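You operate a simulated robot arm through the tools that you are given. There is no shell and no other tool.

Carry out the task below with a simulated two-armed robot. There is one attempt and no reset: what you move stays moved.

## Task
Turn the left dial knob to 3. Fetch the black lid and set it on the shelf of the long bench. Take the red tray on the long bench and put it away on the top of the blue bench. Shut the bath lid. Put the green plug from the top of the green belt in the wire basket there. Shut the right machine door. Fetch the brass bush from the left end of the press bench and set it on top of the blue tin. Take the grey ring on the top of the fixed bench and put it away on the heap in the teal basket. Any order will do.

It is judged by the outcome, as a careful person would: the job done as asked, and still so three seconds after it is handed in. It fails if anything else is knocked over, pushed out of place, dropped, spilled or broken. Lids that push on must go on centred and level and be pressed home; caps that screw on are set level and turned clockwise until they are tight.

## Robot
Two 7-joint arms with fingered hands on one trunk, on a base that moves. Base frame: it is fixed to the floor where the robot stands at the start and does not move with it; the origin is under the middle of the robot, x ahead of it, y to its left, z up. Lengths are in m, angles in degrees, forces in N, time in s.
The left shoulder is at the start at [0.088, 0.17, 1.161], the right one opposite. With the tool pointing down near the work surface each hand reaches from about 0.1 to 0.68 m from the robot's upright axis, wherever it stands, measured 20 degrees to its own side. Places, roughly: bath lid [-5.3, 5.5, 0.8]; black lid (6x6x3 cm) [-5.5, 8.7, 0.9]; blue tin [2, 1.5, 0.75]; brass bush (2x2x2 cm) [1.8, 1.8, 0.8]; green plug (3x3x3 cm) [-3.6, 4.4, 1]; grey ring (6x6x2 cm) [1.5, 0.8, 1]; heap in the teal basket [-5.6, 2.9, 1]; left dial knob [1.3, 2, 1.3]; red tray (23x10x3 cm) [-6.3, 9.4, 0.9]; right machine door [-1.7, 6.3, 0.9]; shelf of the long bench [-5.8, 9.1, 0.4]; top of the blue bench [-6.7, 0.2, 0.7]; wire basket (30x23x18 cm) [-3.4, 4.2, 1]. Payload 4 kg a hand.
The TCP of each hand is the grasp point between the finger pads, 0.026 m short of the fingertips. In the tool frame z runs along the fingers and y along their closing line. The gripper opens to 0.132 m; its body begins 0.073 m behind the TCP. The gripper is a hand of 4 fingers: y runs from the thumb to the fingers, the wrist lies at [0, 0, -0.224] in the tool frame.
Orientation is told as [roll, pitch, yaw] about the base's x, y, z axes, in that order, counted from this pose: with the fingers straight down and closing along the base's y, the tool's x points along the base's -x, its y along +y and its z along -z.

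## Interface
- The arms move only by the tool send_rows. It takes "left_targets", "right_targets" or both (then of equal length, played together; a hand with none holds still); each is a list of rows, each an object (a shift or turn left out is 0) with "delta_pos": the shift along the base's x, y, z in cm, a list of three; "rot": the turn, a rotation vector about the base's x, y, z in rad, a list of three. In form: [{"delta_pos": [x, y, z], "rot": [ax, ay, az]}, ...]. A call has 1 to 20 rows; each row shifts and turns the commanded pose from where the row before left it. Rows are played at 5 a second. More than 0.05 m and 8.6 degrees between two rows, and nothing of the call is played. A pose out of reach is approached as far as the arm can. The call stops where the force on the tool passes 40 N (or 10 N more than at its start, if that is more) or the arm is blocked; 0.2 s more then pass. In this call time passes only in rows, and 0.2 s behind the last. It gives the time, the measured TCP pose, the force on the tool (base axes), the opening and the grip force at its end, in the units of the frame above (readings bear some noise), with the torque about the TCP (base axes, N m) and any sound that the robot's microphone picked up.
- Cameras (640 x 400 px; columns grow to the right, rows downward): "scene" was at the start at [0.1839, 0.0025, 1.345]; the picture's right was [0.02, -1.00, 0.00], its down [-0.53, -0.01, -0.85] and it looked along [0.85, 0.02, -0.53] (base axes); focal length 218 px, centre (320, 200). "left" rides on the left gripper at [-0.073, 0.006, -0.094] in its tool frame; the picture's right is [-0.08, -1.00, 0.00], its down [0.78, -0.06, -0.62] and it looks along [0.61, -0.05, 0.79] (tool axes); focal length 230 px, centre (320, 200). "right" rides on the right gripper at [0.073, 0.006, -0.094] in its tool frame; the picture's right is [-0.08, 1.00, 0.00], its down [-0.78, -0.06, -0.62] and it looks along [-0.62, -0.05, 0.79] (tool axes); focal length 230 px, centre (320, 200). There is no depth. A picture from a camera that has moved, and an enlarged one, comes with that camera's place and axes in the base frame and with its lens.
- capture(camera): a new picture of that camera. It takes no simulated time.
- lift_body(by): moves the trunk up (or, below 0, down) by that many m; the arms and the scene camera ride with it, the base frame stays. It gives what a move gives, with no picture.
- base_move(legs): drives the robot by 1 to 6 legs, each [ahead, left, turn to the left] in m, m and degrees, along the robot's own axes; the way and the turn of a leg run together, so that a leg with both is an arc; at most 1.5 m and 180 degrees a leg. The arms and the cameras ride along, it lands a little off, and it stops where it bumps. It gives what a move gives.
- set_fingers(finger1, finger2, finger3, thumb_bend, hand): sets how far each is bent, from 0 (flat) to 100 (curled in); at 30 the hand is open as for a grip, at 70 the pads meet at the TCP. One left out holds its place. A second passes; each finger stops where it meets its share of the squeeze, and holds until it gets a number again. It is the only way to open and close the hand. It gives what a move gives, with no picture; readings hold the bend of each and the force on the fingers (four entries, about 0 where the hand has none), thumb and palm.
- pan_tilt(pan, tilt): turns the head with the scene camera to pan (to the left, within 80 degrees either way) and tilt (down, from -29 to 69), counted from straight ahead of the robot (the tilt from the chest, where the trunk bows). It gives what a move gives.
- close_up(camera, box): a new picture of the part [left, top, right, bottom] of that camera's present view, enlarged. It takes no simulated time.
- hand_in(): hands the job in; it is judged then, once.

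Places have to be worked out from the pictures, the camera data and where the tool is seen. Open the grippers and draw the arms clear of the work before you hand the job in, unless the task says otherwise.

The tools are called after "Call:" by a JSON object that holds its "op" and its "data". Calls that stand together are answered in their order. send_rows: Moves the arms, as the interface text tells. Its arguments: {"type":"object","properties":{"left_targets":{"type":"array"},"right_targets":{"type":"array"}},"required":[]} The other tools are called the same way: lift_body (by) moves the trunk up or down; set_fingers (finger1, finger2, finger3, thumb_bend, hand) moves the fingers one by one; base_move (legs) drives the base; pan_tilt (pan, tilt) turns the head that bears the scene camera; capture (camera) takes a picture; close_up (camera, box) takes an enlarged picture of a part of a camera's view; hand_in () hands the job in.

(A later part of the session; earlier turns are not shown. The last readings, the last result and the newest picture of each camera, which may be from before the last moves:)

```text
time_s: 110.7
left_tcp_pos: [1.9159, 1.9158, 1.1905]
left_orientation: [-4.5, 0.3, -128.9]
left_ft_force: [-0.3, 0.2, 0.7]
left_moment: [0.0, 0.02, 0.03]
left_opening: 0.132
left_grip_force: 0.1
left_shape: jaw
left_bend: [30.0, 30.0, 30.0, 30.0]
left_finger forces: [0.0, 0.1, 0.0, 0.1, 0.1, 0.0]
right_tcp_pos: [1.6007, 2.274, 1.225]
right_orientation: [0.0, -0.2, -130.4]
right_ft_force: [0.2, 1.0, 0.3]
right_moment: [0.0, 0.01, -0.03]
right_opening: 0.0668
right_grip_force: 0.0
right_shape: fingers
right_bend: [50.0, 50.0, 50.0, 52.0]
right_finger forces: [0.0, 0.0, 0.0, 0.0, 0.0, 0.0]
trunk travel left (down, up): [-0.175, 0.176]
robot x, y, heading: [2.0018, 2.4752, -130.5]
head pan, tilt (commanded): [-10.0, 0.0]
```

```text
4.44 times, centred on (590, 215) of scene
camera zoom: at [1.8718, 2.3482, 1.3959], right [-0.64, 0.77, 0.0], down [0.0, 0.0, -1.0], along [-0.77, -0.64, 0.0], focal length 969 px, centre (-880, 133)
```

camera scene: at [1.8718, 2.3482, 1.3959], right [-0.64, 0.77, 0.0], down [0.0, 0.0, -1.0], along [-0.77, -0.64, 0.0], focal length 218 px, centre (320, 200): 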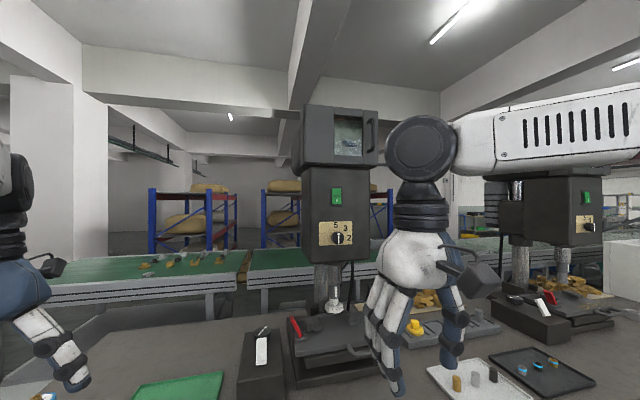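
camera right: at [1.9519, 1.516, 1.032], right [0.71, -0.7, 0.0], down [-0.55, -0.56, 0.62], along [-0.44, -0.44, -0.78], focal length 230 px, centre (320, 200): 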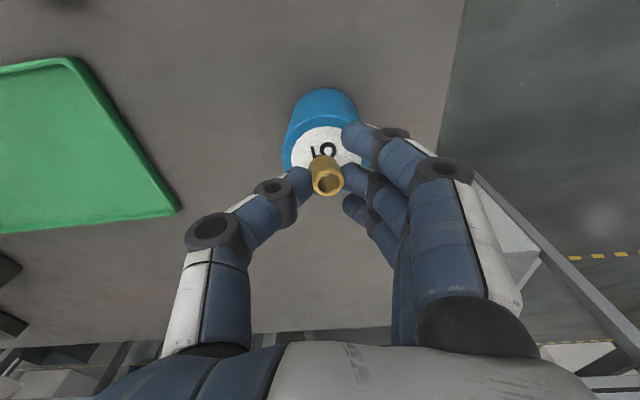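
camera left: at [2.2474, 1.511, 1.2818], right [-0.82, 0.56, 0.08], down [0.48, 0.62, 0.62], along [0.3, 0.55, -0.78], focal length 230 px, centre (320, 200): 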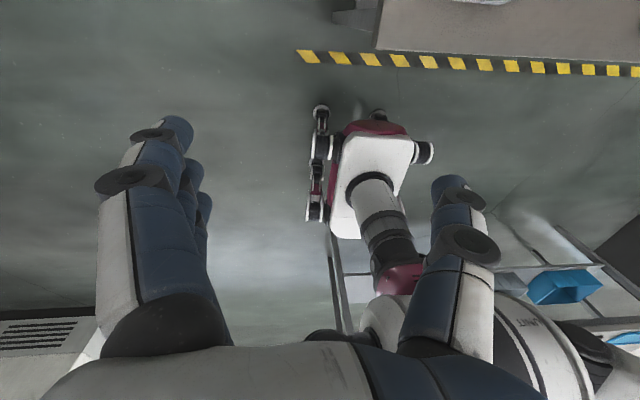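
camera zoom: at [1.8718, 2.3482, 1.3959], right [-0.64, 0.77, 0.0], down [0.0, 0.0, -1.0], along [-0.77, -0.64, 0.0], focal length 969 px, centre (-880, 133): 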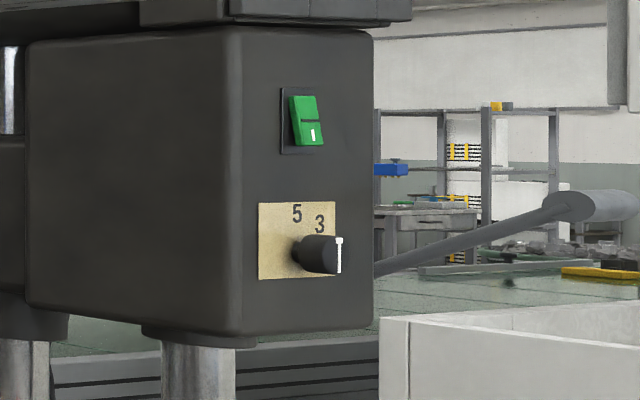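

The left dial: 5 is at the top, 3 at 45° clockwise, 2 at 90°, and its pointer now stands at 5; the knob face is near [1.306, 1.954, 1.278], 4 cm wide. I back off 0.1 m, then pitch the right hand up to point forward while moving it ahead.

Call:
{"op": "base_move", "data": {"legs": [[-0.1, 0, 0]]}}

Call:
{"op": "send_rows", "data": {"right_targets": [{"delta_pos": [-1.61, -1.92, 0.3], "rot": [-0.1094, 0.0918, 0]}, {"delta_pos": [-1.61, -1.92, 0.3], "rot": [-0.1094, 0.0918, 0]}, {"delta_pos": [-1.61, -1.92, 0.3], "rot": [-0.1094, 0.0918, 0]}, {"delta_pos": [-1.61, -1.92, 0.3], "rot": [-0.1094, 0.0918, 0]}, {"delta_pos": [-1.61, -1.92, 0.3], "rot": [-0.1094, 0.0918, 0]}, {"delta_pos": [-1.61, -1.92, 0.3], "rot": [-0.1094, 0.0918, 0]}, {"delta_pos": [-1.61, -1.92, 0.3], "rot": [-0.1094, 0.0918, 0]}, {"delta_pos": [-1.61, -1.92, 0.3], "rot": [-0.1094, 0.0918, 0]}, {"delta_pos": [-1.61, -1.92, 0.3], "rot": [-0.1094, 0.0918, 0]}, {"delta_pos": [-1.61, -1.92, 0.3], "rot": [-0.1094, 0.0918, 0]}, {"delta_pos": [-1.61, -1.92, 0.3], "rot": [-0.1094, 0.0918, 0]}]}}

Call:
{"op": "capture", "data": {"camera": "right"}}

Call:
{"op": "capture", "data": {"camera": "scene"}}

```text
time_s: 111.9
left_tcp_pos: [1.9806, 1.9917, 1.19]
left_orientation: [-4.7, 0.2, -128.9]
left_ft_force: [0.6, 0.0, 0.2]
left_moment: [-0.01, 0.01, -0.01]
left_opening: 0.1319
left_grip_force: 0.0
left_shape: jaw
left_bend: [30.0, 30.0, 30.0, 30.0]
left_finger forces: [0.0, 0.0, 0.1, 0.0, 0.0, 0.1]
right_tcp_pos: [1.6656, 2.3488, 1.2252]
right_orientation: [0.0, -0.2, -130.2]
right_ft_force: [0.4, -0.7, -0.1]
right_moment: [-0.02, 0.01, 0.02]
right_opening: 0.0667
right_grip_force: 0.0
right_shape: fingers
right_bend: [50.0, 50.0, 50.0, 52.0]
right_finger forces: [0.0, 0.1, 0.0, 0.0, 0.0, 0.0]
trunk travel left (down, up): [-0.175, 0.176]
robot x, y, heading: [2.0666, 2.5519, -130.5]
head pan, tilt (commanded): [-10.0, 0.0]
```

```text
time_s: 114.3
left_tcp_pos: [1.9807, 1.9908, 1.1885]
left_orientation: [-4.6, 0.3, -128.8]
left_ft_force: [0.7, -0.8, -0.6]
left_moment: [0.02, -0.02, 0.0]
left_opening: 0.1319
left_grip_force: 0.1
left_shape: jaw
left_bend: [30.0, 30.0, 30.0, 30.0]
left_finger forces: [0.0, 0.1, 0.0, 0.0, 0.0, 0.0]
right_tcp_pos: [1.4858, 2.138, 1.2562]
right_orientation: [127.7, -89.3, 102.4]
right_ft_force: [-0.1, -0.1, -0.2]
right_moment: [-0.01, 0.0, -0.01]
right_opening: 0.067
right_grip_force: 0.0
right_shape: fingers
right_bend: [50.0, 50.0, 50.0, 52.0]
right_finger forces: [0.0, 0.0, 0.0, 0.0, 0.0, 0.0]
trunk travel left (down, up): [-0.175, 0.176]
robot x, y, heading: [2.0675, 2.5534, -130.4]
head pan, tilt (commanded): [-10.0, 0.0]
```

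```text
taken
camera right: at [1.5499, 2.204, 1.1846], right [0.76, -0.64, 0.09], down [0.35, 0.52, 0.78], along [-0.54, -0.57, 0.62], focal length 230 px, centre (320, 200)
```

right: 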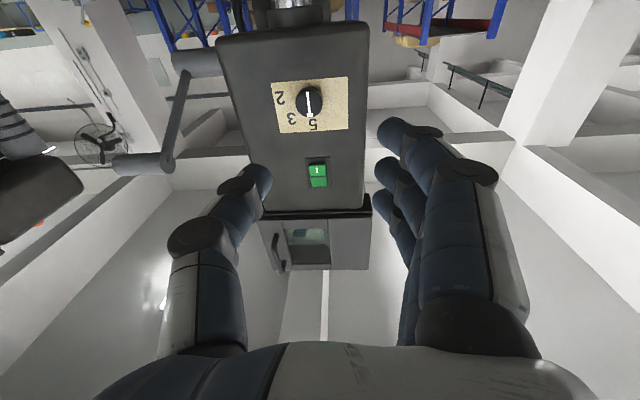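

```text
taken
camera scene: at [1.9354, 2.4228, 1.3956], right [-0.64, 0.77, 0.0], down [0.0, 0.0, -1.0], along [-0.77, -0.64, 0.0], focal length 218 px, centre (320, 200)
```

scene: 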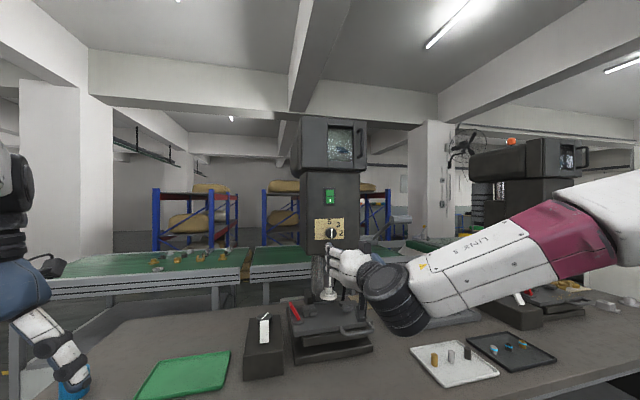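

The hand points forward and its camera (upside-down view) shows the knob, plate and the feed lever on the press's right side. I enlarge both views to check the clearance to that lever.

Call:
{"op": "close_up", "data": {"camera": "right", "box": [60, 0, 400, 220]}}

Call:
{"op": "close_up", "data": {"camera": "scene", "box": [290, 180, 450, 340]}}

```text
1.82 times, centred on (230, 110) of right
camera zoom: at [1.5499, 2.204, 1.1846], right [0.76, -0.64, 0.09], down [0.35, 0.52, 0.78], along [-0.54, -0.57, 0.62], focal length 418 px, centre (484, 364)
```

zoom: 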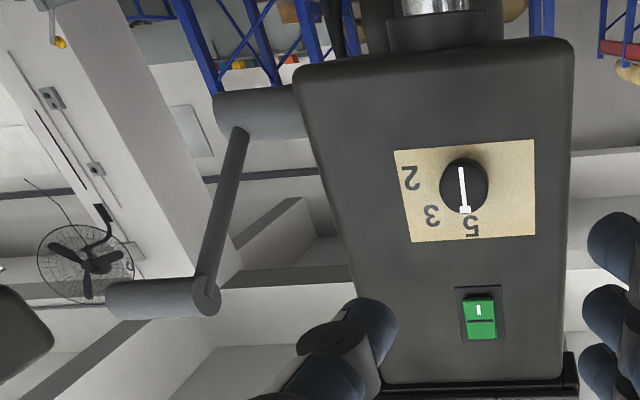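

```text
2.50 times, centred on (370, 260) of scene
camera zoom: at [1.9354, 2.4228, 1.3956], right [-0.64, 0.77, 0.0], down [0.0, 0.0, -1.0], along [-0.77, -0.64, 0.0], focal length 545 px, centre (195, 50)
```

zoom: 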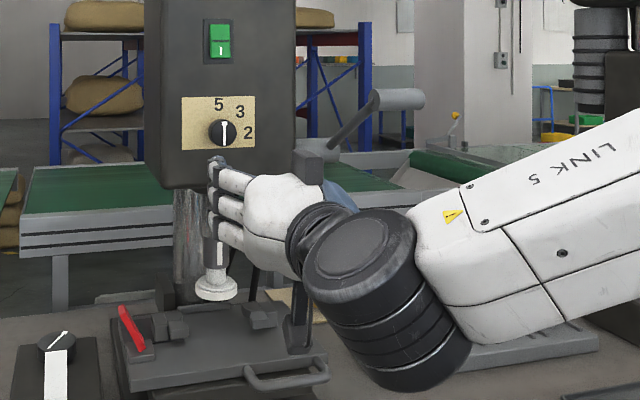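

The lever sits at u ≈ 0.41–0.53, at least 7 cm clear of the hand. The knob face triangulates to about [1.316, 1.961, 1.277]; I align the hand with its axis and advance to about 4.5 cm short of it.

Call:
{"op": "send_rows", "data": {"right_targets": [{"delta_pos": [-2.44, -2.39, 0.42]}, {"delta_pos": [-2.44, -2.39, 0.42]}, {"delta_pos": [-2.44, -2.39, 0.42]}, {"delta_pos": [-2.44, -2.39, 0.42]}, {"delta_pos": [-2.44, -2.39, 0.42]}]}}

Call:
{"op": "capture", "data": {"camera": "right"}}

Call:
{"op": "close_up", "data": {"camera": "scene", "box": [290, 180, 450, 340]}}

```text
time_s: 115.5
left_tcp_pos: [1.981, 1.991, 1.1886]
left_orientation: [-4.6, 0.3, -128.9]
left_ft_force: [-0.2, -0.1, -0.4]
left_moment: [0.03, 0.0, 0.02]
left_opening: 0.1319
left_grip_force: 0.0
left_shape: jaw
left_bend: [30.0, 30.0, 30.0, 30.0]
left_finger forces: [0.0, 0.0, 0.1, 0.1, 0.1, 0.1]
right_tcp_pos: [1.3649, 2.0171, 1.2788]
right_orientation: [130.8, -89.5, 99.1]
right_ft_force: [0.0, 0.1, -0.7]
right_moment: [-0.02, -0.01, 0.0]
right_opening: 0.0669
right_grip_force: 0.1
right_shape: fingers
right_bend: [50.0, 50.0, 50.0, 52.0]
right_finger forces: [0.1, 0.1, 0.0, 0.0, 0.1, 0.0]
trunk travel left (down, up): [-0.175, 0.176]
robot x, y, heading: [2.068, 2.5542, -130.3]
head pan, tilt (commanded): [-10.0, 0.0]
```

```text
taken
camera right: at [1.4283, 2.0842, 1.2062], right [0.76, -0.64, 0.08], down [0.35, 0.52, 0.78], along [-0.54, -0.57, 0.62], focal length 230 px, centre (320, 200)
```

right: 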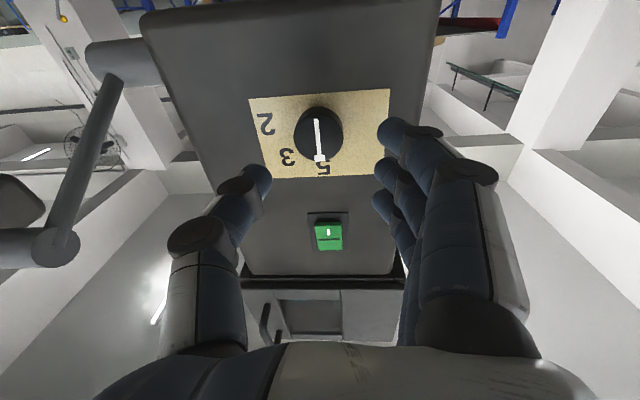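

```text
2.50 times, centred on (370, 260) of scene
camera zoom: at [1.9359, 2.4228, 1.3957], right [-0.64, 0.77, 0.0], down [0.0, 0.0, -1.0], along [-0.77, -0.64, 0.0], focal length 545 px, centre (195, 50)
```

zoom: 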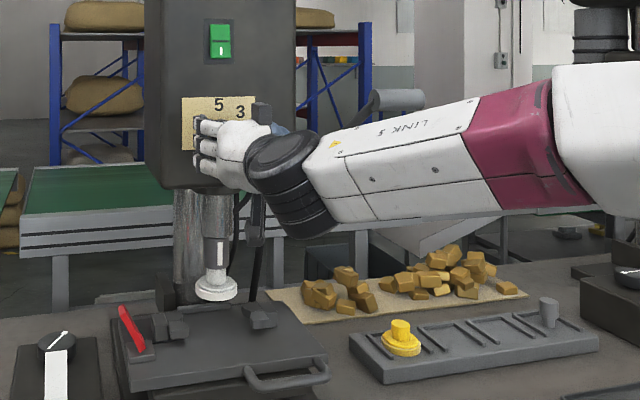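

The hand axis is aligned with the knob (u and z within a few mm). I advance 5.5 cm so the pads straddle the knob.

Call:
{"op": "send_rows", "data": {"right_targets": [{"delta_pos": [-1.29, -1.53, -0.1]}, {"delta_pos": [-1.29, -1.53, -0.1]}, {"delta_pos": [-0.64, -0.77, 0]}, {"delta_pos": [-0.32, -0.38, 0]}]}}

Call:
{"op": "capture", "data": {"camera": "right"}}

Call:
{"op": "close_up", "data": {"camera": "scene", "box": [290, 180, 450, 340]}}

```text
time_s: 116.5
left_tcp_pos: [1.9797, 1.9905, 1.1902]
left_orientation: [-4.6, 0.3, -128.9]
left_ft_force: [0.4, 0.2, 0.1]
left_moment: [0.04, -0.01, -0.01]
left_opening: 0.1318
left_grip_force: 0.0
left_shape: jaw
left_bend: [30.0, 30.0, 30.0, 30.0]
left_finger forces: [0.0, 0.0, 0.0, 0.1, 0.1, 0.0]
right_tcp_pos: [1.3304, 1.9755, 1.2763]
right_orientation: [131.8, -89.5, 98.3]
right_ft_force: [-0.1, 0.6, -0.1]
right_moment: [-0.03, -0.01, -0.01]
right_opening: 0.0668
right_grip_force: 0.1
right_shape: fingers
right_bend: [50.0, 50.0, 50.0, 52.0]
right_finger forces: [0.1, 0.0, 0.0, 0.0, 0.1, 0.0]
trunk travel left (down, up): [-0.175, 0.176]
robot x, y, heading: [2.0709, 2.5534, -130.2]
head pan, tilt (commanded): [-10.0, 0.0]
```

```text
taken
camera right: at [1.3938, 2.0429, 1.2041], right [0.76, -0.64, 0.08], down [0.35, 0.52, 0.78], along [-0.54, -0.57, 0.62], focal length 230 px, centre (320, 200)
```

right: 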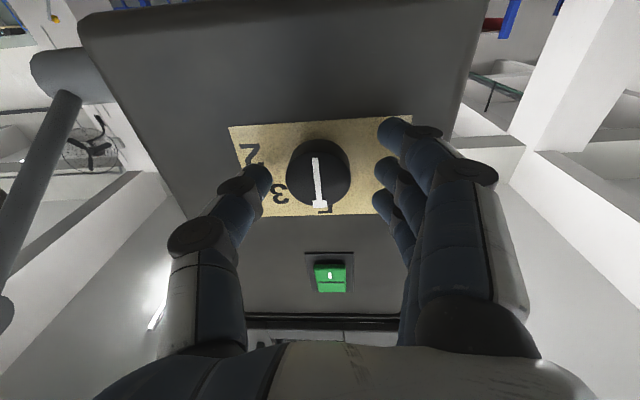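

```text
2.50 times, centred on (370, 260) of scene
camera zoom: at [1.9362, 2.4236, 1.3959], right [-0.64, 0.77, 0.0], down [0.0, 0.0, -1.0], along [-0.77, -0.64, 0.0], focal length 545 px, centre (195, 50)
```

zoom: 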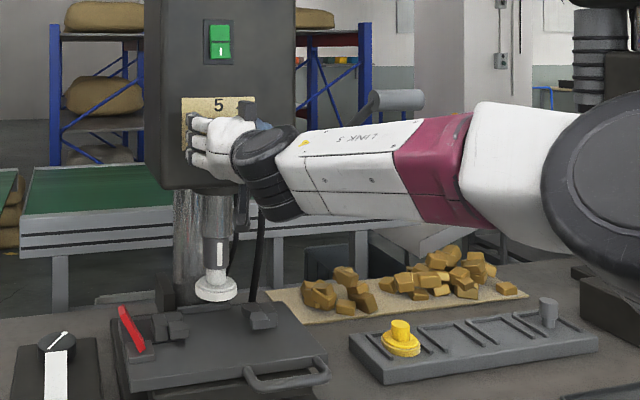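

Knob face is about 1.5 cm beyond the TCP, so the tips overlap it by roughly 1.5 cm. I advance 5 mm more and close thumb and middle finger on the knob.

Call:
{"op": "send_rows", "data": {"right_targets": [{"delta_pos": [-0.32, -0.38, 0]}]}}

Call:
{"op": "set_fingers", "data": {"hand": "right", "finger2": 76, "thumb_bend": 76}}

Call:
{"op": "capture", "data": {"camera": "right"}}

```text
time_s: 116.9
left_tcp_pos: [1.9813, 1.9903, 1.1897]
left_orientation: [-4.6, 0.3, -128.9]
left_ft_force: [-0.8, 0.3, -0.1]
left_moment: [-0.03, 0.03, 0.0]
left_opening: 0.1318
left_grip_force: 0.0
left_shape: jaw
left_bend: [30.0, 30.0, 30.0, 30.0]
left_finger forces: [0.1, 0.0, 0.0, 0.0, 0.0, 0.0]
right_tcp_pos: [1.3277, 1.9721, 1.2759]
right_orientation: [134.4, -89.6, 95.6]
right_ft_force: [0.2, 0.3, 0.2]
right_moment: [0.0, 0.0, 0.01]
right_opening: 0.0669
right_grip_force: 0.1
right_shape: fingers
right_bend: [50.0, 50.0, 50.0, 52.0]
right_finger forces: [0.0, 0.1, 0.0, 0.0, 0.0, 0.0]
trunk travel left (down, up): [-0.175, 0.176]
robot x, y, heading: [2.0626, 2.5525, -130.7]
head pan, tilt (commanded): [-10.0, 0.0]
```

```text
time_s: 117.9
left_tcp_pos: [1.9784, 1.9912, 1.1907]
left_orientation: [-4.6, 0.3, -128.9]
left_ft_force: [-0.4, -0.9, 0.6]
left_moment: [0.02, 0.0, 0.0]
left_opening: 0.132
left_grip_force: 0.0
left_shape: jaw
left_bend: [30.0, 30.0, 30.0, 30.0]
left_finger forces: [0.1, 0.0, 0.0, 0.1, 0.0, 0.0]
right_tcp_pos: [1.3252, 1.9743, 1.2774]
right_orientation: [131.4, -89.4, 98.6]
right_ft_force: [-12.1, 0.7, 3.1]
right_moment: [-0.05, 0.04, 0.05]
right_opening: 0.0525
right_grip_force: 14.5
right_shape: fingers
right_bend: [50.0, 59.0, 50.0, 66.0]
right_finger forces: [0.0, 10.0, 0.0, 0.0, 19.8, 0.1]
trunk travel left (down, up): [-0.175, 0.176]
robot x, y, heading: [2.0621, 2.551, -130.6]
head pan, tilt (commanded): [-10.0, 0.0]
```

```text
taken
camera right: at [1.3884, 2.0404, 1.2043], right [0.76, -0.64, 0.08], down [0.35, 0.52, 0.78], along [-0.54, -0.57, 0.62], focal length 230 px, centre (320, 200)
```

right: 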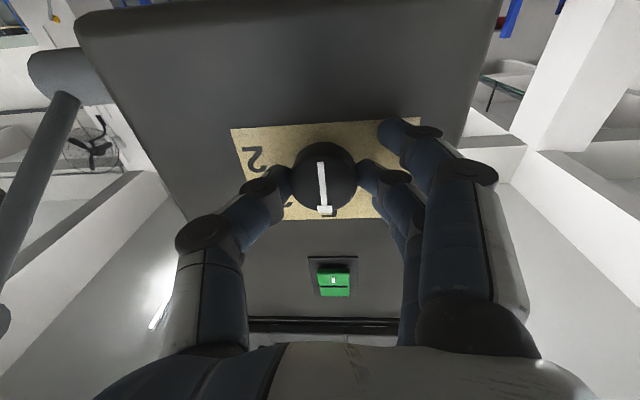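

Grip on the knob is firm but unbalanced (12 N sideways), so I relieve it 2 mm and then turn 45° clockwise about the knob axis in six rows.

Call:
{"op": "send_rows", "data": {"right_targets": [{"delta_pos": [-0.15, 0.13, 0]}, {"rot": [-0.0845, -0.1001, 0]}, {"rot": [-0.0845, -0.1001, 0]}]}}

Call:
{"op": "capture", "data": {"camera": "right"}}

Call:
{"op": "close_up", "data": {"camera": "scene", "box": [290, 180, 450, 340]}}

```text
time_s: 118.7
left_tcp_pos: [1.979, 1.9919, 1.1899]
left_orientation: [-4.5, 0.3, -128.9]
left_ft_force: [0.0, 0.6, -0.3]
left_moment: [0.01, -0.02, 0.02]
left_opening: 0.1319
left_grip_force: 0.1
left_shape: jaw
left_bend: [30.0, 30.0, 30.0, 30.0]
left_finger forces: [0.1, 0.0, 0.0, 0.0, 0.0, 0.0]
right_tcp_pos: [1.3251, 1.9732, 1.2752]
right_orientation: [91.2, -74.5, 138.7]
right_ft_force: [-9.4, 0.6, 2.6]
right_moment: [-0.07, 0.08, 0.05]
right_opening: 0.0522
right_grip_force: 14.0
right_shape: fingers
right_bend: [50.0, 59.0, 50.0, 66.0]
right_finger forces: [0.0, 10.9, 0.0, 0.0, 17.7, 0.1]
trunk travel left (down, up): [-0.175, 0.176]
robot x, y, heading: [2.0696, 2.5526, -130.6]
head pan, tilt (commanded): [-10.0, 0.0]
```

```text
taken
camera right: at [1.4026, 2.0287, 1.2078], right [0.72, -0.6, 0.34], down [0.19, 0.65, 0.74], along [-0.67, -0.46, 0.58], focal length 230 px, centre (320, 200)
```

right: 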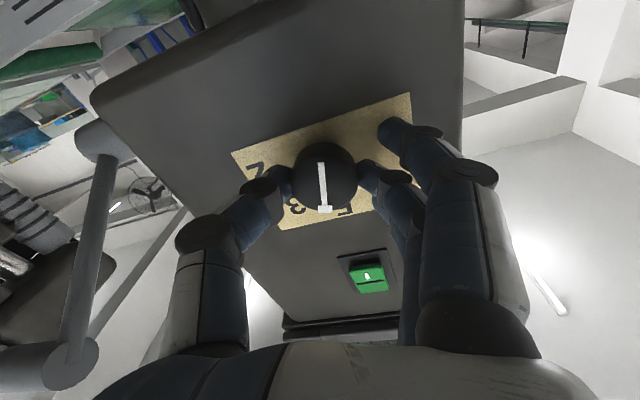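

```text
2.50 times, centred on (370, 260) of scene
camera zoom: at [1.9349, 2.4239, 1.3958], right [-0.64, 0.77, 0.0], down [0.0, 0.0, -1.0], along [-0.77, -0.64, 0.0], focal length 545 px, centre (195, 50)
```

zoom: 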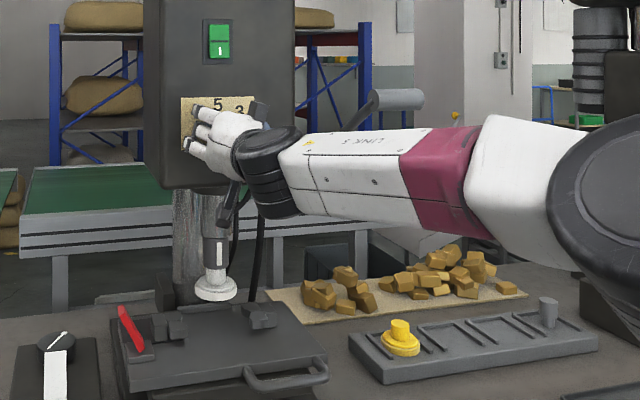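

The knob turns with the hand: the pointer stays fixed in the hand's view while the plate has rotated about 15°. I continue the other 30°.

Call:
{"op": "send_rows", "data": {"right_targets": [{"rot": [-0.0845, -0.1001, 0]}, {"rot": [-0.0845, -0.1001, 0]}, {"rot": [-0.0845, -0.1001, 0]}, {"rot": [-0.0845, -0.1001, 0]}]}}

Call:
{"op": "capture", "data": {"camera": "right"}}

Call:
{"op": "close_up", "data": {"camera": "scene", "box": [290, 180, 450, 340]}}

```text
time_s: 119.7
left_tcp_pos: [1.9787, 1.9935, 1.1907]
left_orientation: [-4.6, 0.3, -129.0]
left_ft_force: [-0.1, 0.7, 0.1]
left_moment: [-0.03, 0.0, 0.01]
left_opening: 0.1321
left_grip_force: 0.0
left_shape: jaw
left_bend: [30.0, 30.0, 30.0, 30.0]
left_finger forces: [0.0, 0.0, 0.0, 0.1, 0.1, 0.1]
right_tcp_pos: [1.3246, 1.9737, 1.2738]
right_orientation: [90.3, -44.5, 139.5]
right_ft_force: [-6.7, 3.0, -3.3]
right_moment: [0.0, -0.03, -0.07]
right_opening: 0.0523
right_grip_force: 14.8
right_shape: fingers
right_bend: [50.0, 59.0, 50.0, 66.0]
right_finger forces: [0.1, 10.7, 0.1, 0.0, 18.1, 0.1]
trunk travel left (down, up): [-0.175, 0.176]
robot x, y, heading: [2.0635, 2.5544, -130.2]
head pan, tilt (commanded): [-10.0, 0.0]
```

```text
taken
camera right: at [1.4266, 2.0082, 1.2285], right [0.49, -0.41, 0.77], down [-0.06, 0.86, 0.5], along [-0.87, -0.29, 0.4], focal length 230 px, centre (320, 200)
```

right: 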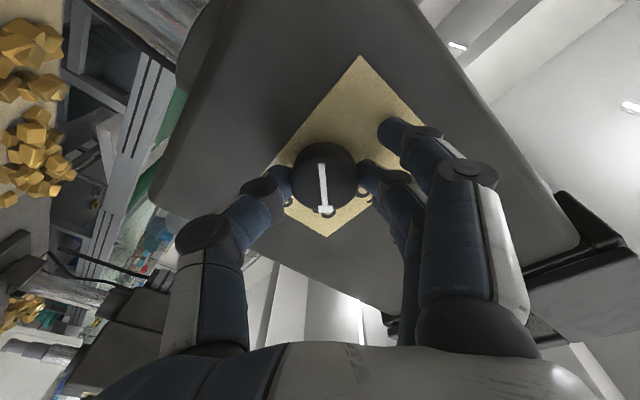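

```text
2.50 times, centred on (370, 260) of scene
camera zoom: at [1.9347, 2.4238, 1.3957], right [-0.64, 0.77, 0.0], down [0.0, 0.0, -1.0], along [-0.77, -0.64, 0.0], focal length 545 px, centre (195, 50)
```

zoom: 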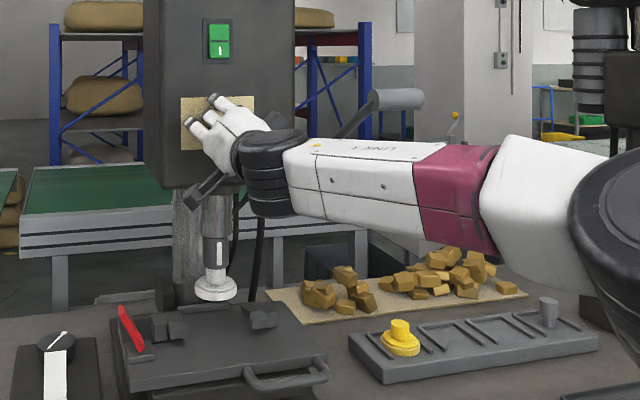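

The hand has turned 45° and the plate corner is now in line with the pointer. I open the fingers and back straight off to read the dial.

Call:
{"op": "set_fingers", "data": {"hand": "right", "finger2": 48, "thumb_bend": 50}}

Call:
{"op": "send_rows", "data": {"right_targets": [{"delta_pos": [0.96, 1.15, 0]}, {"delta_pos": [1.93, 2.3, 0]}, {"delta_pos": [2.57, 3.06, 0]}, {"delta_pos": [2.57, 3.06, -1]}]}}

Call:
{"op": "capture", "data": {"camera": "right"}}

Call:
{"op": "close_up", "data": {"camera": "scene", "box": [300, 190, 400, 260]}}

```text
time_s: 120.7
left_tcp_pos: [1.9793, 1.9904, 1.1902]
left_orientation: [-4.5, 0.4, -128.9]
left_ft_force: [0.4, -0.8, 0.3]
left_moment: [-0.02, -0.02, 0.02]
left_opening: 0.1318
left_grip_force: 0.0
left_shape: jaw
left_bend: [30.0, 30.0, 30.0, 30.0]
left_finger forces: [0.1, 0.0, 0.0, 0.1, 0.0, 0.0]
right_tcp_pos: [1.3251, 1.973, 1.2765]
right_orientation: [90.6, -44.5, 139.4]
right_ft_force: [0.1, 0.6, -0.3]
right_moment: [0.01, 0.04, 0.03]
right_opening: 0.07
right_grip_force: 0.1
right_shape: fingers
right_bend: [50.0, 48.0, 50.0, 50.0]
right_finger forces: [0.1, 0.0, 0.0, 0.1, 0.1, 0.0]
trunk travel left (down, up): [-0.175, 0.176]
robot x, y, heading: [2.0704, 2.5505, -130.1]
head pan, tilt (commanded): [-10.0, 0.0]
```

```text
time_s: 121.7
left_tcp_pos: [1.9795, 1.9915, 1.1914]
left_orientation: [-4.6, 0.2, -128.8]
left_ft_force: [0.3, 0.1, 0.3]
left_moment: [-0.02, -0.01, -0.04]
left_opening: 0.1319
left_grip_force: 0.2
left_shape: jaw
left_bend: [30.0, 30.0, 30.0, 30.0]
left_finger forces: [0.0, 0.0, 0.0, 0.0, 0.0, 0.0]
right_tcp_pos: [1.4069, 2.0714, 1.2656]
right_orientation: [90.5, -44.6, 139.2]
right_ft_force: [-0.5, 0.3, 0.1]
right_moment: [-0.01, 0.02, -0.01]
right_opening: 0.0699
right_grip_force: 0.2
right_shape: fingers
right_bend: [50.0, 48.0, 50.0, 50.0]
right_finger forces: [0.0, 0.0, 0.0, 0.0, 0.0, 0.0]
trunk travel left (down, up): [-0.175, 0.176]
robot x, y, heading: [2.0665, 2.5531, -130.5]
head pan, tilt (commanded): [-10.0, 0.0]
```

```text
taken
camera right: at [1.5083, 2.1054, 1.2202], right [0.5, -0.41, 0.76], down [-0.06, 0.86, 0.5], along [-0.87, -0.29, 0.4], focal length 230 px, centre (320, 200)
```

right: 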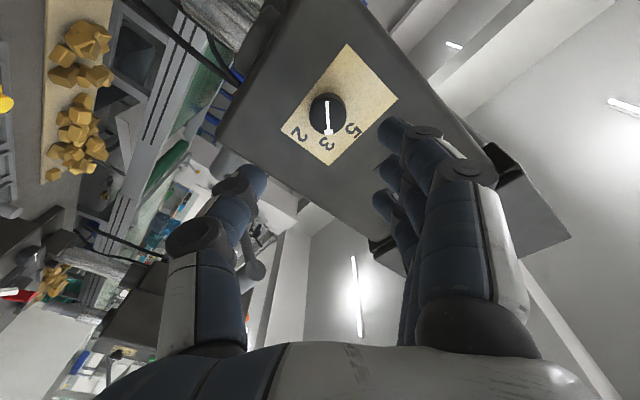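

```text
5.71 times, centred on (350, 225) of scene
camera zoom: at [1.9364, 2.4244, 1.3961], right [-0.64, 0.77, 0.0], down [0.0, 0.0, -1.0], along [-0.77, -0.64, 0.0], focal length 1246 px, centre (149, 57)
```

zoom: 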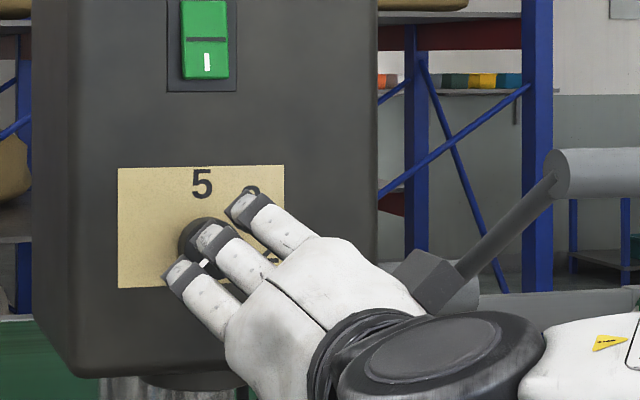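

The hand camera shows the pointer on 3. I roll the hand back and pitch it down while withdrawing, then verify the dial with the head camera.

Call:
{"op": "send_rows", "data": {"right_targets": [{"delta_pos": [0.96, 1.15, 0], "rot": [0.0845, 0.1001, 0]}, {"delta_pos": [0.96, 1.15, 0], "rot": [0.0845, 0.1001, 0]}, {"delta_pos": [0.96, 1.15, 0], "rot": [0.0845, 0.1001, 0]}, {"delta_pos": [0.96, 1.15, 0], "rot": [0.0845, 0.1001, 0]}, {"delta_pos": [0.96, 1.15, 0], "rot": [0.0845, 0.1001, 0]}, {"delta_pos": [0.96, 1.15, 0], "rot": [0.0845, 0.1001, 0]}, {"delta_pos": [1.61, 1.92, -0.3], "rot": [0.1094, -0.0918, 0]}, {"delta_pos": [1.61, 1.92, -0.3], "rot": [0.1094, -0.0918, 0]}, {"delta_pos": [1.61, 1.92, -0.3], "rot": [0.1094, -0.0918, 0]}, {"delta_pos": [1.61, 1.92, -0.3], "rot": [0.1094, -0.0918, 0]}, {"delta_pos": [1.61, 1.92, -0.3], "rot": [0.1094, -0.0918, 0]}, {"delta_pos": [1.61, 1.92, -0.3], "rot": [0.1094, -0.0918, 0]}, {"delta_pos": [1.61, 1.92, -0.3], "rot": [0.1094, -0.0918, 0]}, {"delta_pos": [1.61, 1.92, -0.3], "rot": [0.1094, -0.0918, 0]}, {"delta_pos": [1.61, 1.92, -0.3], "rot": [0.1094, -0.0918, 0]}, {"delta_pos": [1.61, 1.92, -0.3], "rot": [0.1094, -0.0918, 0]}, {"delta_pos": [1.61, 1.92, -0.3], "rot": [0.1094, -0.0918, 0]}]}}

Call:
{"op": "capture", "data": {"camera": "scene"}}

Call:
{"op": "close_up", "data": {"camera": "scene", "box": [310, 205, 366, 257]}}

```text
time_s: 125.3
left_tcp_pos: [1.9806, 1.9911, 1.19]
left_orientation: [-4.6, 0.2, -128.9]
left_ft_force: [0.4, 0.5, 0.1]
left_moment: [0.05, 0.0, -0.01]
left_opening: 0.1317
left_grip_force: 0.0
left_shape: jaw
left_bend: [30.0, 30.0, 30.0, 30.0]
left_finger forces: [0.1, 0.0, 0.0, 0.0, 0.1, 0.0]
right_tcp_pos: [1.6417, 2.3512, 1.2343]
right_orientation: [0.2, -0.2, -130.3]
right_ft_force: [0.5, -0.9, 0.6]
right_moment: [-0.01, -0.01, 0.02]
right_opening: 0.07
right_grip_force: 0.0
right_shape: fingers
right_bend: [50.0, 48.0, 50.0, 50.0]
right_finger forces: [0.0, 0.0, 0.0, 0.0, 0.0, 0.1]
trunk travel left (down, up): [-0.175, 0.176]
robot x, y, heading: [2.0634, 2.5497, -130.4]
head pan, tilt (commanded): [-10.0, 0.0]
```

```text
taken
camera scene: at [1.9364, 2.4236, 1.396], right [-0.64, 0.77, 0.0], down [0.0, 0.0, -1.0], along [-0.77, -0.64, 0.0], focal length 218 px, centre (320, 200)
```

scene: 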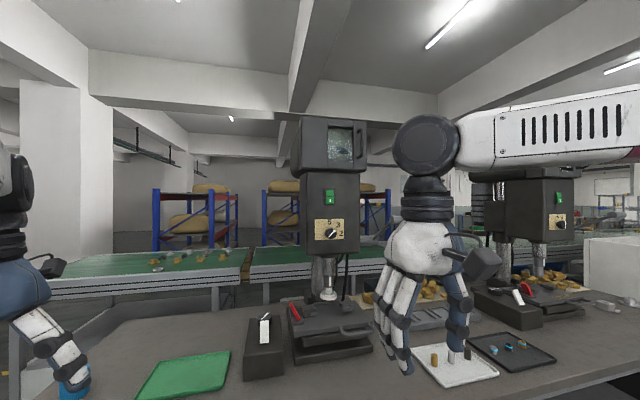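

```text
7.69 times, centred on (338, 231) of scene
camera zoom: at [1.9364, 2.4236, 1.396], right [-0.64, 0.77, 0.0], down [0.0, 0.0, -1.0], along [-0.77, -0.64, 0.0], focal length 1677 px, centre (182, -38)
```

zoom: 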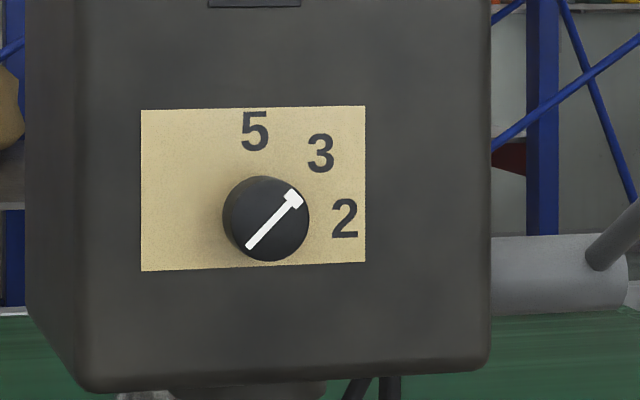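

The dial's pointer lies on 3. Next is the grey ring: I'll stand in the corner behind the fixed bench, so I strafe back out along the aisle past the end of the press bench.

Call:
{"op": "base_move", "data": {"legs": [[0, 1.03, 0], [0, 1.03, 0]]}}

Call:
{"op": "pan_tilt", "data": {"pan": 0, "tilt": 25}}

Call:
{"op": "capture", "data": {"camera": "scene"}}

```text
time_s: 143.6
left_tcp_pos: [3.569, 0.6708, 1.1897]
left_orientation: [-4.6, 0.3, -128.1]
left_ft_force: [0.2, -0.4, -0.9]
left_moment: [0.03, 0.05, -0.03]
left_opening: 0.1318
left_grip_force: 0.0
left_shape: jaw
left_bend: [30.0, 30.0, 30.0, 30.0]
left_finger forces: [0.1, 0.0, 0.0, 0.0, 0.0, 0.0]
right_tcp_pos: [3.2245, 1.025, 1.2342]
right_orientation: [0.0, -0.3, -129.4]
right_ft_force: [0.9, -0.6, 0.3]
right_moment: [0.02, 0.05, 0.01]
right_opening: 0.07
right_grip_force: 0.2
right_shape: fingers
right_bend: [50.0, 48.0, 50.0, 50.0]
right_finger forces: [0.0, 0.0, 0.1, 0.1, 0.1, 0.0]
trunk travel left (down, up): [-0.175, 0.176]
robot x, y, heading: [3.6454, 1.2335, -129.5]
head pan, tilt (commanded): [-10.0, 0.0]
```

```text
time_s: 144.4
left_tcp_pos: [3.5693, 0.6717, 1.1898]
left_orientation: [-4.8, 0.1, -127.9]
left_ft_force: [0.7, -0.8, 0.4]
left_moment: [0.04, 0.01, 0.04]
left_opening: 0.1318
left_grip_force: 0.1
left_shape: jaw
left_bend: [30.0, 30.0, 30.0, 30.0]
left_finger forces: [0.0, 0.0, 0.0, 0.0, 0.0, 0.1]
right_tcp_pos: [3.2247, 1.0254, 1.2347]
right_orientation: [0.0, -0.2, -129.5]
right_ft_force: [0.0, -0.6, 0.0]
right_moment: [-0.01, -0.01, -0.02]
right_opening: 0.0702
right_grip_force: 0.1
right_shape: fingers
right_bend: [50.0, 48.0, 50.0, 50.0]
right_finger forces: [0.1, 0.0, 0.0, 0.0, 0.1, 0.0]
trunk travel left (down, up): [-0.175, 0.176]
robot x, y, heading: [3.6494, 1.2334, -129.5]
head pan, tilt (commanded): [0.0, 25.0]
```

```text
taken
camera scene: at [3.5287, 1.0899, 1.3557], right [-0.77, 0.64, 0.0], down [0.27, 0.33, -0.91], along [-0.58, -0.7, -0.42], focal length 218 px, centre (320, 200)
```

scene: 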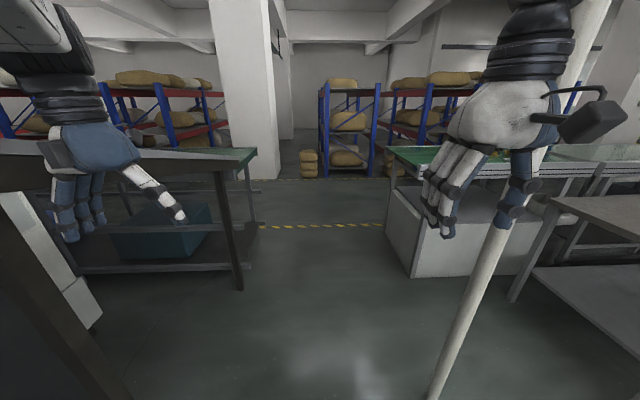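

The pole is about 0.57 m to my right on this line, a bit tight for the elbow, so I shift 8 cm left, drive forward 1.17 m and then check before strafing in.

Call:
{"op": "base_move", "data": {"legs": [[0, 0.08, -0.5], [1.17, 0, 0]]}}

Call:
{"op": "pan_tilt", "data": {"pan": -50, "tilt": 30}}

Call:
{"op": "capture", "data": {"camera": "scene"}}

```text
time_s: 151.4
left_tcp_pos: [2.8653, -0.2726, 1.1889]
left_orientation: [-4.5, 0.3, -128.8]
left_ft_force: [-0.4, 0.7, 0.1]
left_moment: [-0.01, 0.01, 0.0]
left_opening: 0.1322
left_grip_force: 0.1
left_shape: jaw
left_bend: [30.0, 30.0, 30.0, 30.0]
left_finger forces: [0.0, 0.0, 0.0, 0.0, 0.0, 0.0]
right_tcp_pos: [2.5274, 0.087, 1.2331]
right_orientation: [0.0, -0.3, -130.4]
right_ft_force: [-0.9, -0.1, -0.7]
right_moment: [0.0, 0.02, -0.01]
right_opening: 0.07
right_grip_force: 0.1
right_shape: fingers
right_bend: [50.0, 48.0, 50.0, 50.0]
right_finger forces: [0.1, 0.0, 0.0, 0.0, 0.0, 0.0]
trunk travel left (down, up): [-0.175, 0.176]
robot x, y, heading: [2.9526, 0.2859, -130.2]
head pan, tilt (commanded): [0.0, 25.0]
```

```text
time_s: 152.5
left_tcp_pos: [2.8667, -0.2723, 1.1892]
left_orientation: [-4.7, 0.2, -128.9]
left_ft_force: [0.1, -0.2, 0.0]
left_moment: [-0.03, 0.04, 0.02]
left_opening: 0.1318
left_grip_force: 0.1
left_shape: jaw
left_bend: [30.0, 30.0, 30.0, 30.0]
left_finger forces: [0.0, 0.0, 0.0, 0.0, 0.1, 0.0]
right_tcp_pos: [2.5267, 0.086, 1.2337]
right_orientation: [0.1, -0.3, -130.5]
right_ft_force: [-0.9, 0.1, 0.3]
right_moment: [0.02, -0.01, 0.01]
right_opening: 0.07
right_grip_force: 0.1
right_shape: fingers
right_bend: [50.0, 48.0, 50.0, 50.0]
right_finger forces: [0.0, 0.1, 0.1, 0.0, 0.0, 0.0]
trunk travel left (down, up): [-0.175, 0.176]
robot x, y, heading: [2.9534, 0.2919, -130.4]
head pan, tilt (commanded): [-50.0, 30.0]
```

```text
taken
camera scene: at [2.8015, 0.2175, 1.3476], right [0.01, 1.0, 0.0], down [0.5, 0.0, -0.87], along [-0.87, 0.01, -0.5], focal length 218 px, centre (320, 200)
```

scene: 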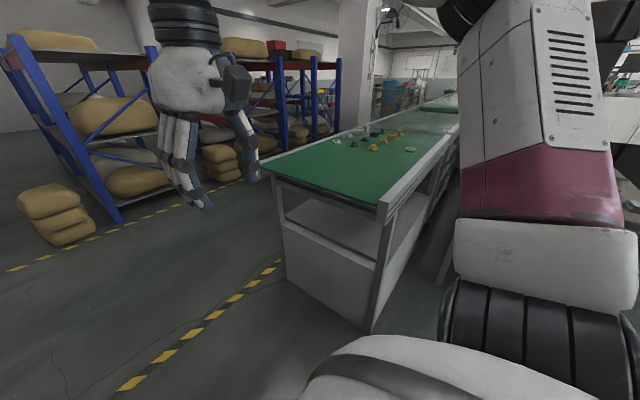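

Ring seen again at about [1.54, 0.77]. I'm at v = 2.12 with 0.38 m to the bench side and 0.41 m to the pole; I strafe right 0.95 m into the corner in two legs.

Call:
{"op": "base_move", "data": {"legs": [[0, -0.5, 0.3], [0, -0.45, 0]]}}

Call:
{"op": "capture", "data": {"camera": "right"}}

Call:
{"op": "capture", "data": {"camera": "scene"}}

```text
time_s: 161.5
left_tcp_pos: [2.1409, 0.3425, 1.19]
left_orientation: [-4.6, 0.2, -128.6]
left_ft_force: [0.9, 0.2, 0.4]
left_moment: [0.0, -0.02, 0.01]
left_opening: 0.1319
left_grip_force: 0.0
left_shape: jaw
left_bend: [30.0, 30.0, 30.0, 30.0]
left_finger forces: [0.0, 0.0, 0.0, 0.1, 0.1, 0.0]
right_tcp_pos: [1.801, 0.7, 1.2331]
right_orientation: [0.0, -0.3, -130.2]
right_ft_force: [0.0, 0.4, 0.1]
right_moment: [0.0, 0.05, 0.02]
right_opening: 0.0704
right_grip_force: 0.1
right_shape: fingers
right_bend: [50.0, 48.0, 50.0, 50.0]
right_finger forces: [0.0, 0.0, 0.0, 0.1, 0.0, 0.0]
trunk travel left (down, up): [-0.175, 0.176]
robot x, y, heading: [2.2217, 0.9065, -130.0]
head pan, tilt (commanded): [-50.0, 30.0]
```

```text
taken
camera right: at [1.8515, 0.7523, 1.3278], right [0.71, -0.7, 0.0], down [-0.55, -0.56, 0.62], along [-0.44, -0.44, -0.78], focal length 230 px, centre (320, 200)
```

right: 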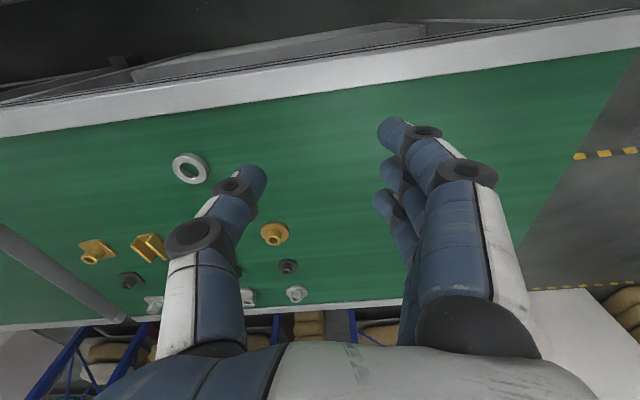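

```text
taken
camera scene: at [2.0741, 0.8327, 1.3476], right [0.0, 1.0, 0.0], down [0.5, 0.0, -0.87], along [-0.87, 0.0, -0.5], focal length 218 px, centre (320, 200)
```

scene: 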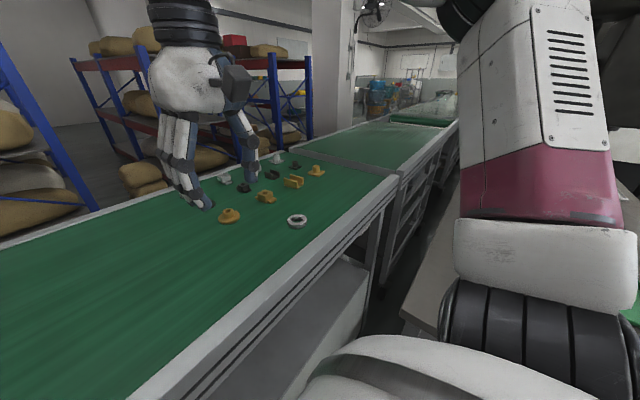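

Both views put the ring at [1.533, 0.766, 0.966], within reach of the right hand. I open the hand to about 9.5 cm, move over the ring and lower to about 5 cm above it.

Call:
{"op": "set_fingers", "data": {"hand": "right", "finger1": 43, "finger2": 43, "finger3": 43, "thumb_bend": 43}}

Call:
{"op": "send_rows", "data": {"right_targets": [{"delta_pos": [-4.4, 1.1, 0]}, {"delta_pos": [-4.4, 1.1, 0]}, {"delta_pos": [-4.4, 1.1, -1]}, {"delta_pos": [-4.4, 1.1, -1]}, {"delta_pos": [-4.4, 1.1, -1]}, {"delta_pos": [-4.4, 1.1, -1]}, {"delta_pos": [-0.4, 0, -4]}, {"delta_pos": [0, 0, -4]}, {"delta_pos": [0, 0, -4]}, {"delta_pos": [0, 0, -3]}]}}

Call:
{"op": "capture", "data": {"camera": "right"}}

Call:
{"op": "capture", "data": {"camera": "scene"}}

```text
time_s: 162.5
left_tcp_pos: [2.1416, 0.3433, 1.1893]
left_orientation: [-4.7, 0.2, -128.6]
left_ft_force: [0.3, 0.2, 0.7]
left_moment: [-0.01, -0.02, -0.07]
left_opening: 0.132
left_grip_force: 0.0
left_shape: jaw
left_bend: [30.0, 30.0, 30.0, 30.0]
left_finger forces: [0.1, 0.0, 0.1, 0.0, 0.0, 0.0]
right_tcp_pos: [1.801, 0.6992, 1.2333]
right_orientation: [0.0, -0.3, -130.2]
right_ft_force: [-0.5, -0.3, -0.6]
right_moment: [-0.03, 0.02, -0.01]
right_opening: 0.0929
right_grip_force: 0.0
right_shape: fingers
right_bend: [43.0, 43.0, 43.0, 43.0]
right_finger forces: [0.0, 0.1, 0.1, 0.1, 0.0, 0.0]
trunk travel left (down, up): [-0.175, 0.176]
robot x, y, heading: [2.2288, 0.9055, -130.2]
head pan, tilt (commanded): [-50.0, 30.0]
```

```text
time_s: 164.7
left_tcp_pos: [2.1414, 0.3432, 1.1898]
left_orientation: [-4.6, 0.3, -128.6]
left_ft_force: [-0.7, -0.2, 0.0]
left_moment: [0.01, -0.02, 0.01]
left_opening: 0.1318
left_grip_force: 0.2
left_shape: jaw
left_bend: [30.0, 30.0, 30.0, 30.0]
left_finger forces: [0.0, 0.0, 0.1, 0.0, 0.0, 0.0]
right_tcp_pos: [1.5318, 0.7676, 1.0414]
right_orientation: [0.0, -0.3, -130.0]
right_ft_force: [0.0, 0.1, -0.4]
right_moment: [0.02, -0.02, -0.01]
right_opening: 0.0932
right_grip_force: 0.1
right_shape: fingers
right_bend: [43.0, 43.0, 43.0, 43.0]
right_finger forces: [0.1, 0.0, 0.1, 0.0, 0.0, 0.0]
trunk travel left (down, up): [-0.175, 0.176]
robot x, y, heading: [2.2244, 0.9023, -130.1]
head pan, tilt (commanded): [-50.0, 30.0]
```

```text
taken
camera right: at [1.5831, 0.8184, 1.1361], right [0.71, -0.7, 0.0], down [-0.55, -0.56, 0.62], along [-0.44, -0.44, -0.78], focal length 230 px, centre (320, 200)
```

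right: 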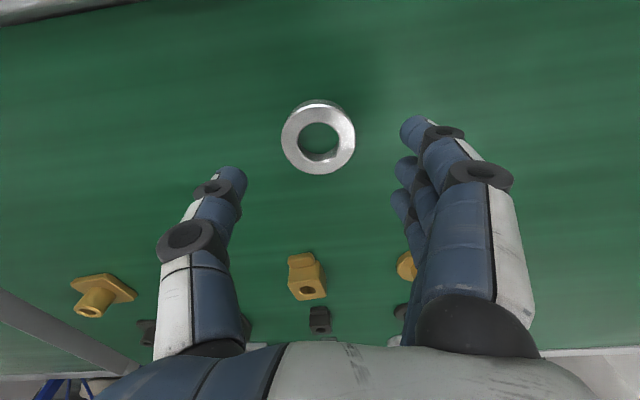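

```text
taken
camera scene: at [2.0739, 0.8324, 1.3475], right [0.0, 1.0, 0.0], down [0.5, 0.0, -0.87], along [-0.87, 0.0, -0.5], focal length 218 px, centre (320, 200)
```

scene: 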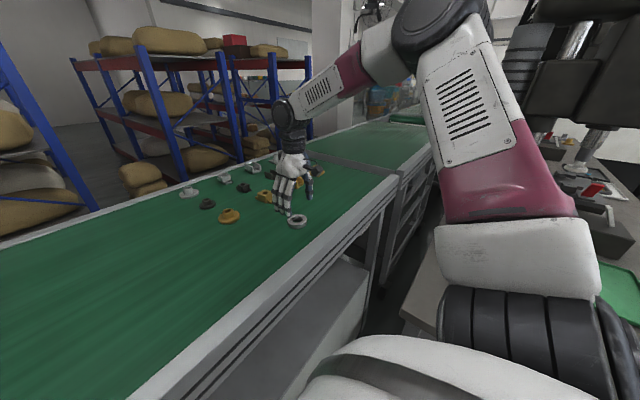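

Ring is centred between thumb and fingers. I lower 4 cm and then in small steps toward the bench.

Call:
{"op": "send_rows", "data": {"right_targets": [{"delta_pos": [0, 0.2, -2]}, {"delta_pos": [0, 0, -1.5]}, {"delta_pos": [0, 0, -0.6]}, {"delta_pos": [0, 0, -0.4]}]}}

Call:
{"op": "capture", "data": {"camera": "right"}}

```text
time_s: 165.7
left_tcp_pos: [2.1421, 0.3429, 1.189]
left_orientation: [-4.8, 0.2, -128.5]
left_ft_force: [0.2, -0.5, -1.0]
left_moment: [-0.01, 0.01, 0.0]
left_opening: 0.1318
left_grip_force: 0.1
left_shape: jaw
left_bend: [30.0, 30.0, 30.0, 30.0]
left_finger forces: [0.0, 0.0, 0.1, 0.0, 0.0, 0.0]
right_tcp_pos: [1.5328, 0.7674, 0.998]
right_orientation: [0.1, -0.4, -130.1]
right_ft_force: [0.3, 0.2, 0.2]
right_moment: [0.03, -0.01, 0.0]
right_opening: 0.0935
right_grip_force: 0.1
right_shape: fingers
right_bend: [43.0, 43.0, 43.0, 43.0]
right_finger forces: [0.1, 0.0, 0.1, 0.0, 0.1, 0.0]
trunk travel left (down, up): [-0.175, 0.176]
robot x, y, heading: [2.229, 0.9018, -130.1]
head pan, tilt (commanded): [-50.0, 30.0]
```

```text
taken
camera right: at [1.5839, 0.8197, 1.092], right [0.71, -0.7, 0.0], down [-0.55, -0.56, 0.62], along [-0.44, -0.44, -0.78], focal length 230 px, centre (320, 200)
```

right: 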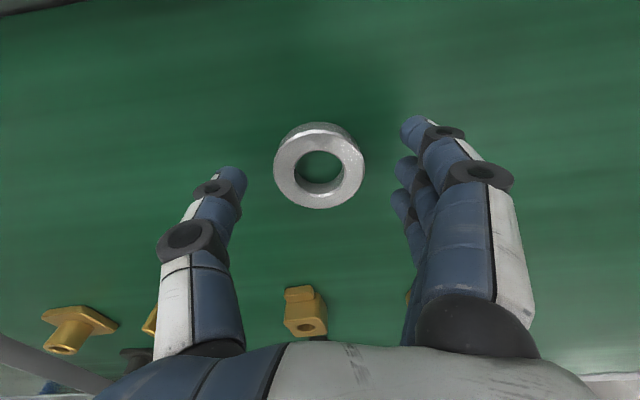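

The ring's top is level with the fingertips now (z ≈ 0.972), so the bench is at about 0.952. I lower another 1.2 cm.

Call:
{"op": "send_rows", "data": {"right_targets": [{"delta_pos": [0, 0, -0.5]}, {"delta_pos": [0, 0, -0.4]}, {"delta_pos": [0, 0, -0.3]}]}}

Call:
{"op": "capture", "data": {"camera": "right"}}

```text
time_s: 166.5
left_tcp_pos: [2.1419, 0.342, 1.1891]
left_orientation: [-4.7, 0.2, -128.6]
left_ft_force: [-0.2, 0.2, 0.1]
left_moment: [0.0, -0.01, 0.02]
left_opening: 0.1319
left_grip_force: 0.1
left_shape: jaw
left_bend: [30.0, 30.0, 30.0, 30.0]
left_finger forces: [0.0, 0.1, 0.0, 0.0, 0.1, 0.1]
right_tcp_pos: [1.5324, 0.7688, 0.986]
right_orientation: [0.0, -0.3, -130.1]
right_ft_force: [0.3, 0.1, 0.0]
right_moment: [0.0, 0.01, 0.01]
right_opening: 0.0934
right_grip_force: 0.0
right_shape: fingers
right_bend: [43.0, 43.0, 43.0, 43.0]
right_finger forces: [0.0, 0.0, 0.0, 0.0, 0.0, 0.0]
trunk travel left (down, up): [-0.175, 0.176]
robot x, y, heading: [2.2234, 0.8999, -130.1]
head pan, tilt (commanded): [-50.0, 30.0]
```

```text
taken
camera right: at [1.5837, 0.8198, 1.0807], right [0.71, -0.7, 0.0], down [-0.55, -0.56, 0.62], along [-0.44, -0.44, -0.78], focal length 230 px, centre (320, 200)
```

right: 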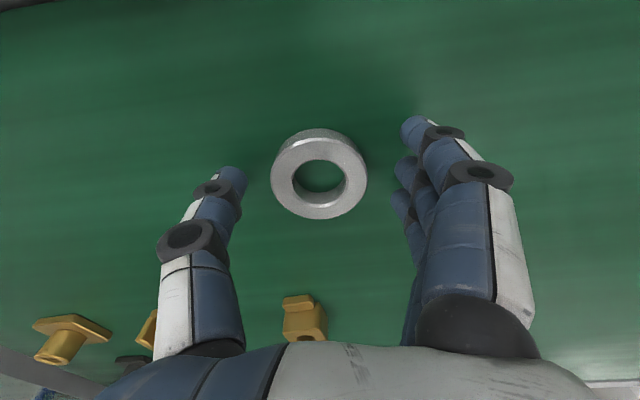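

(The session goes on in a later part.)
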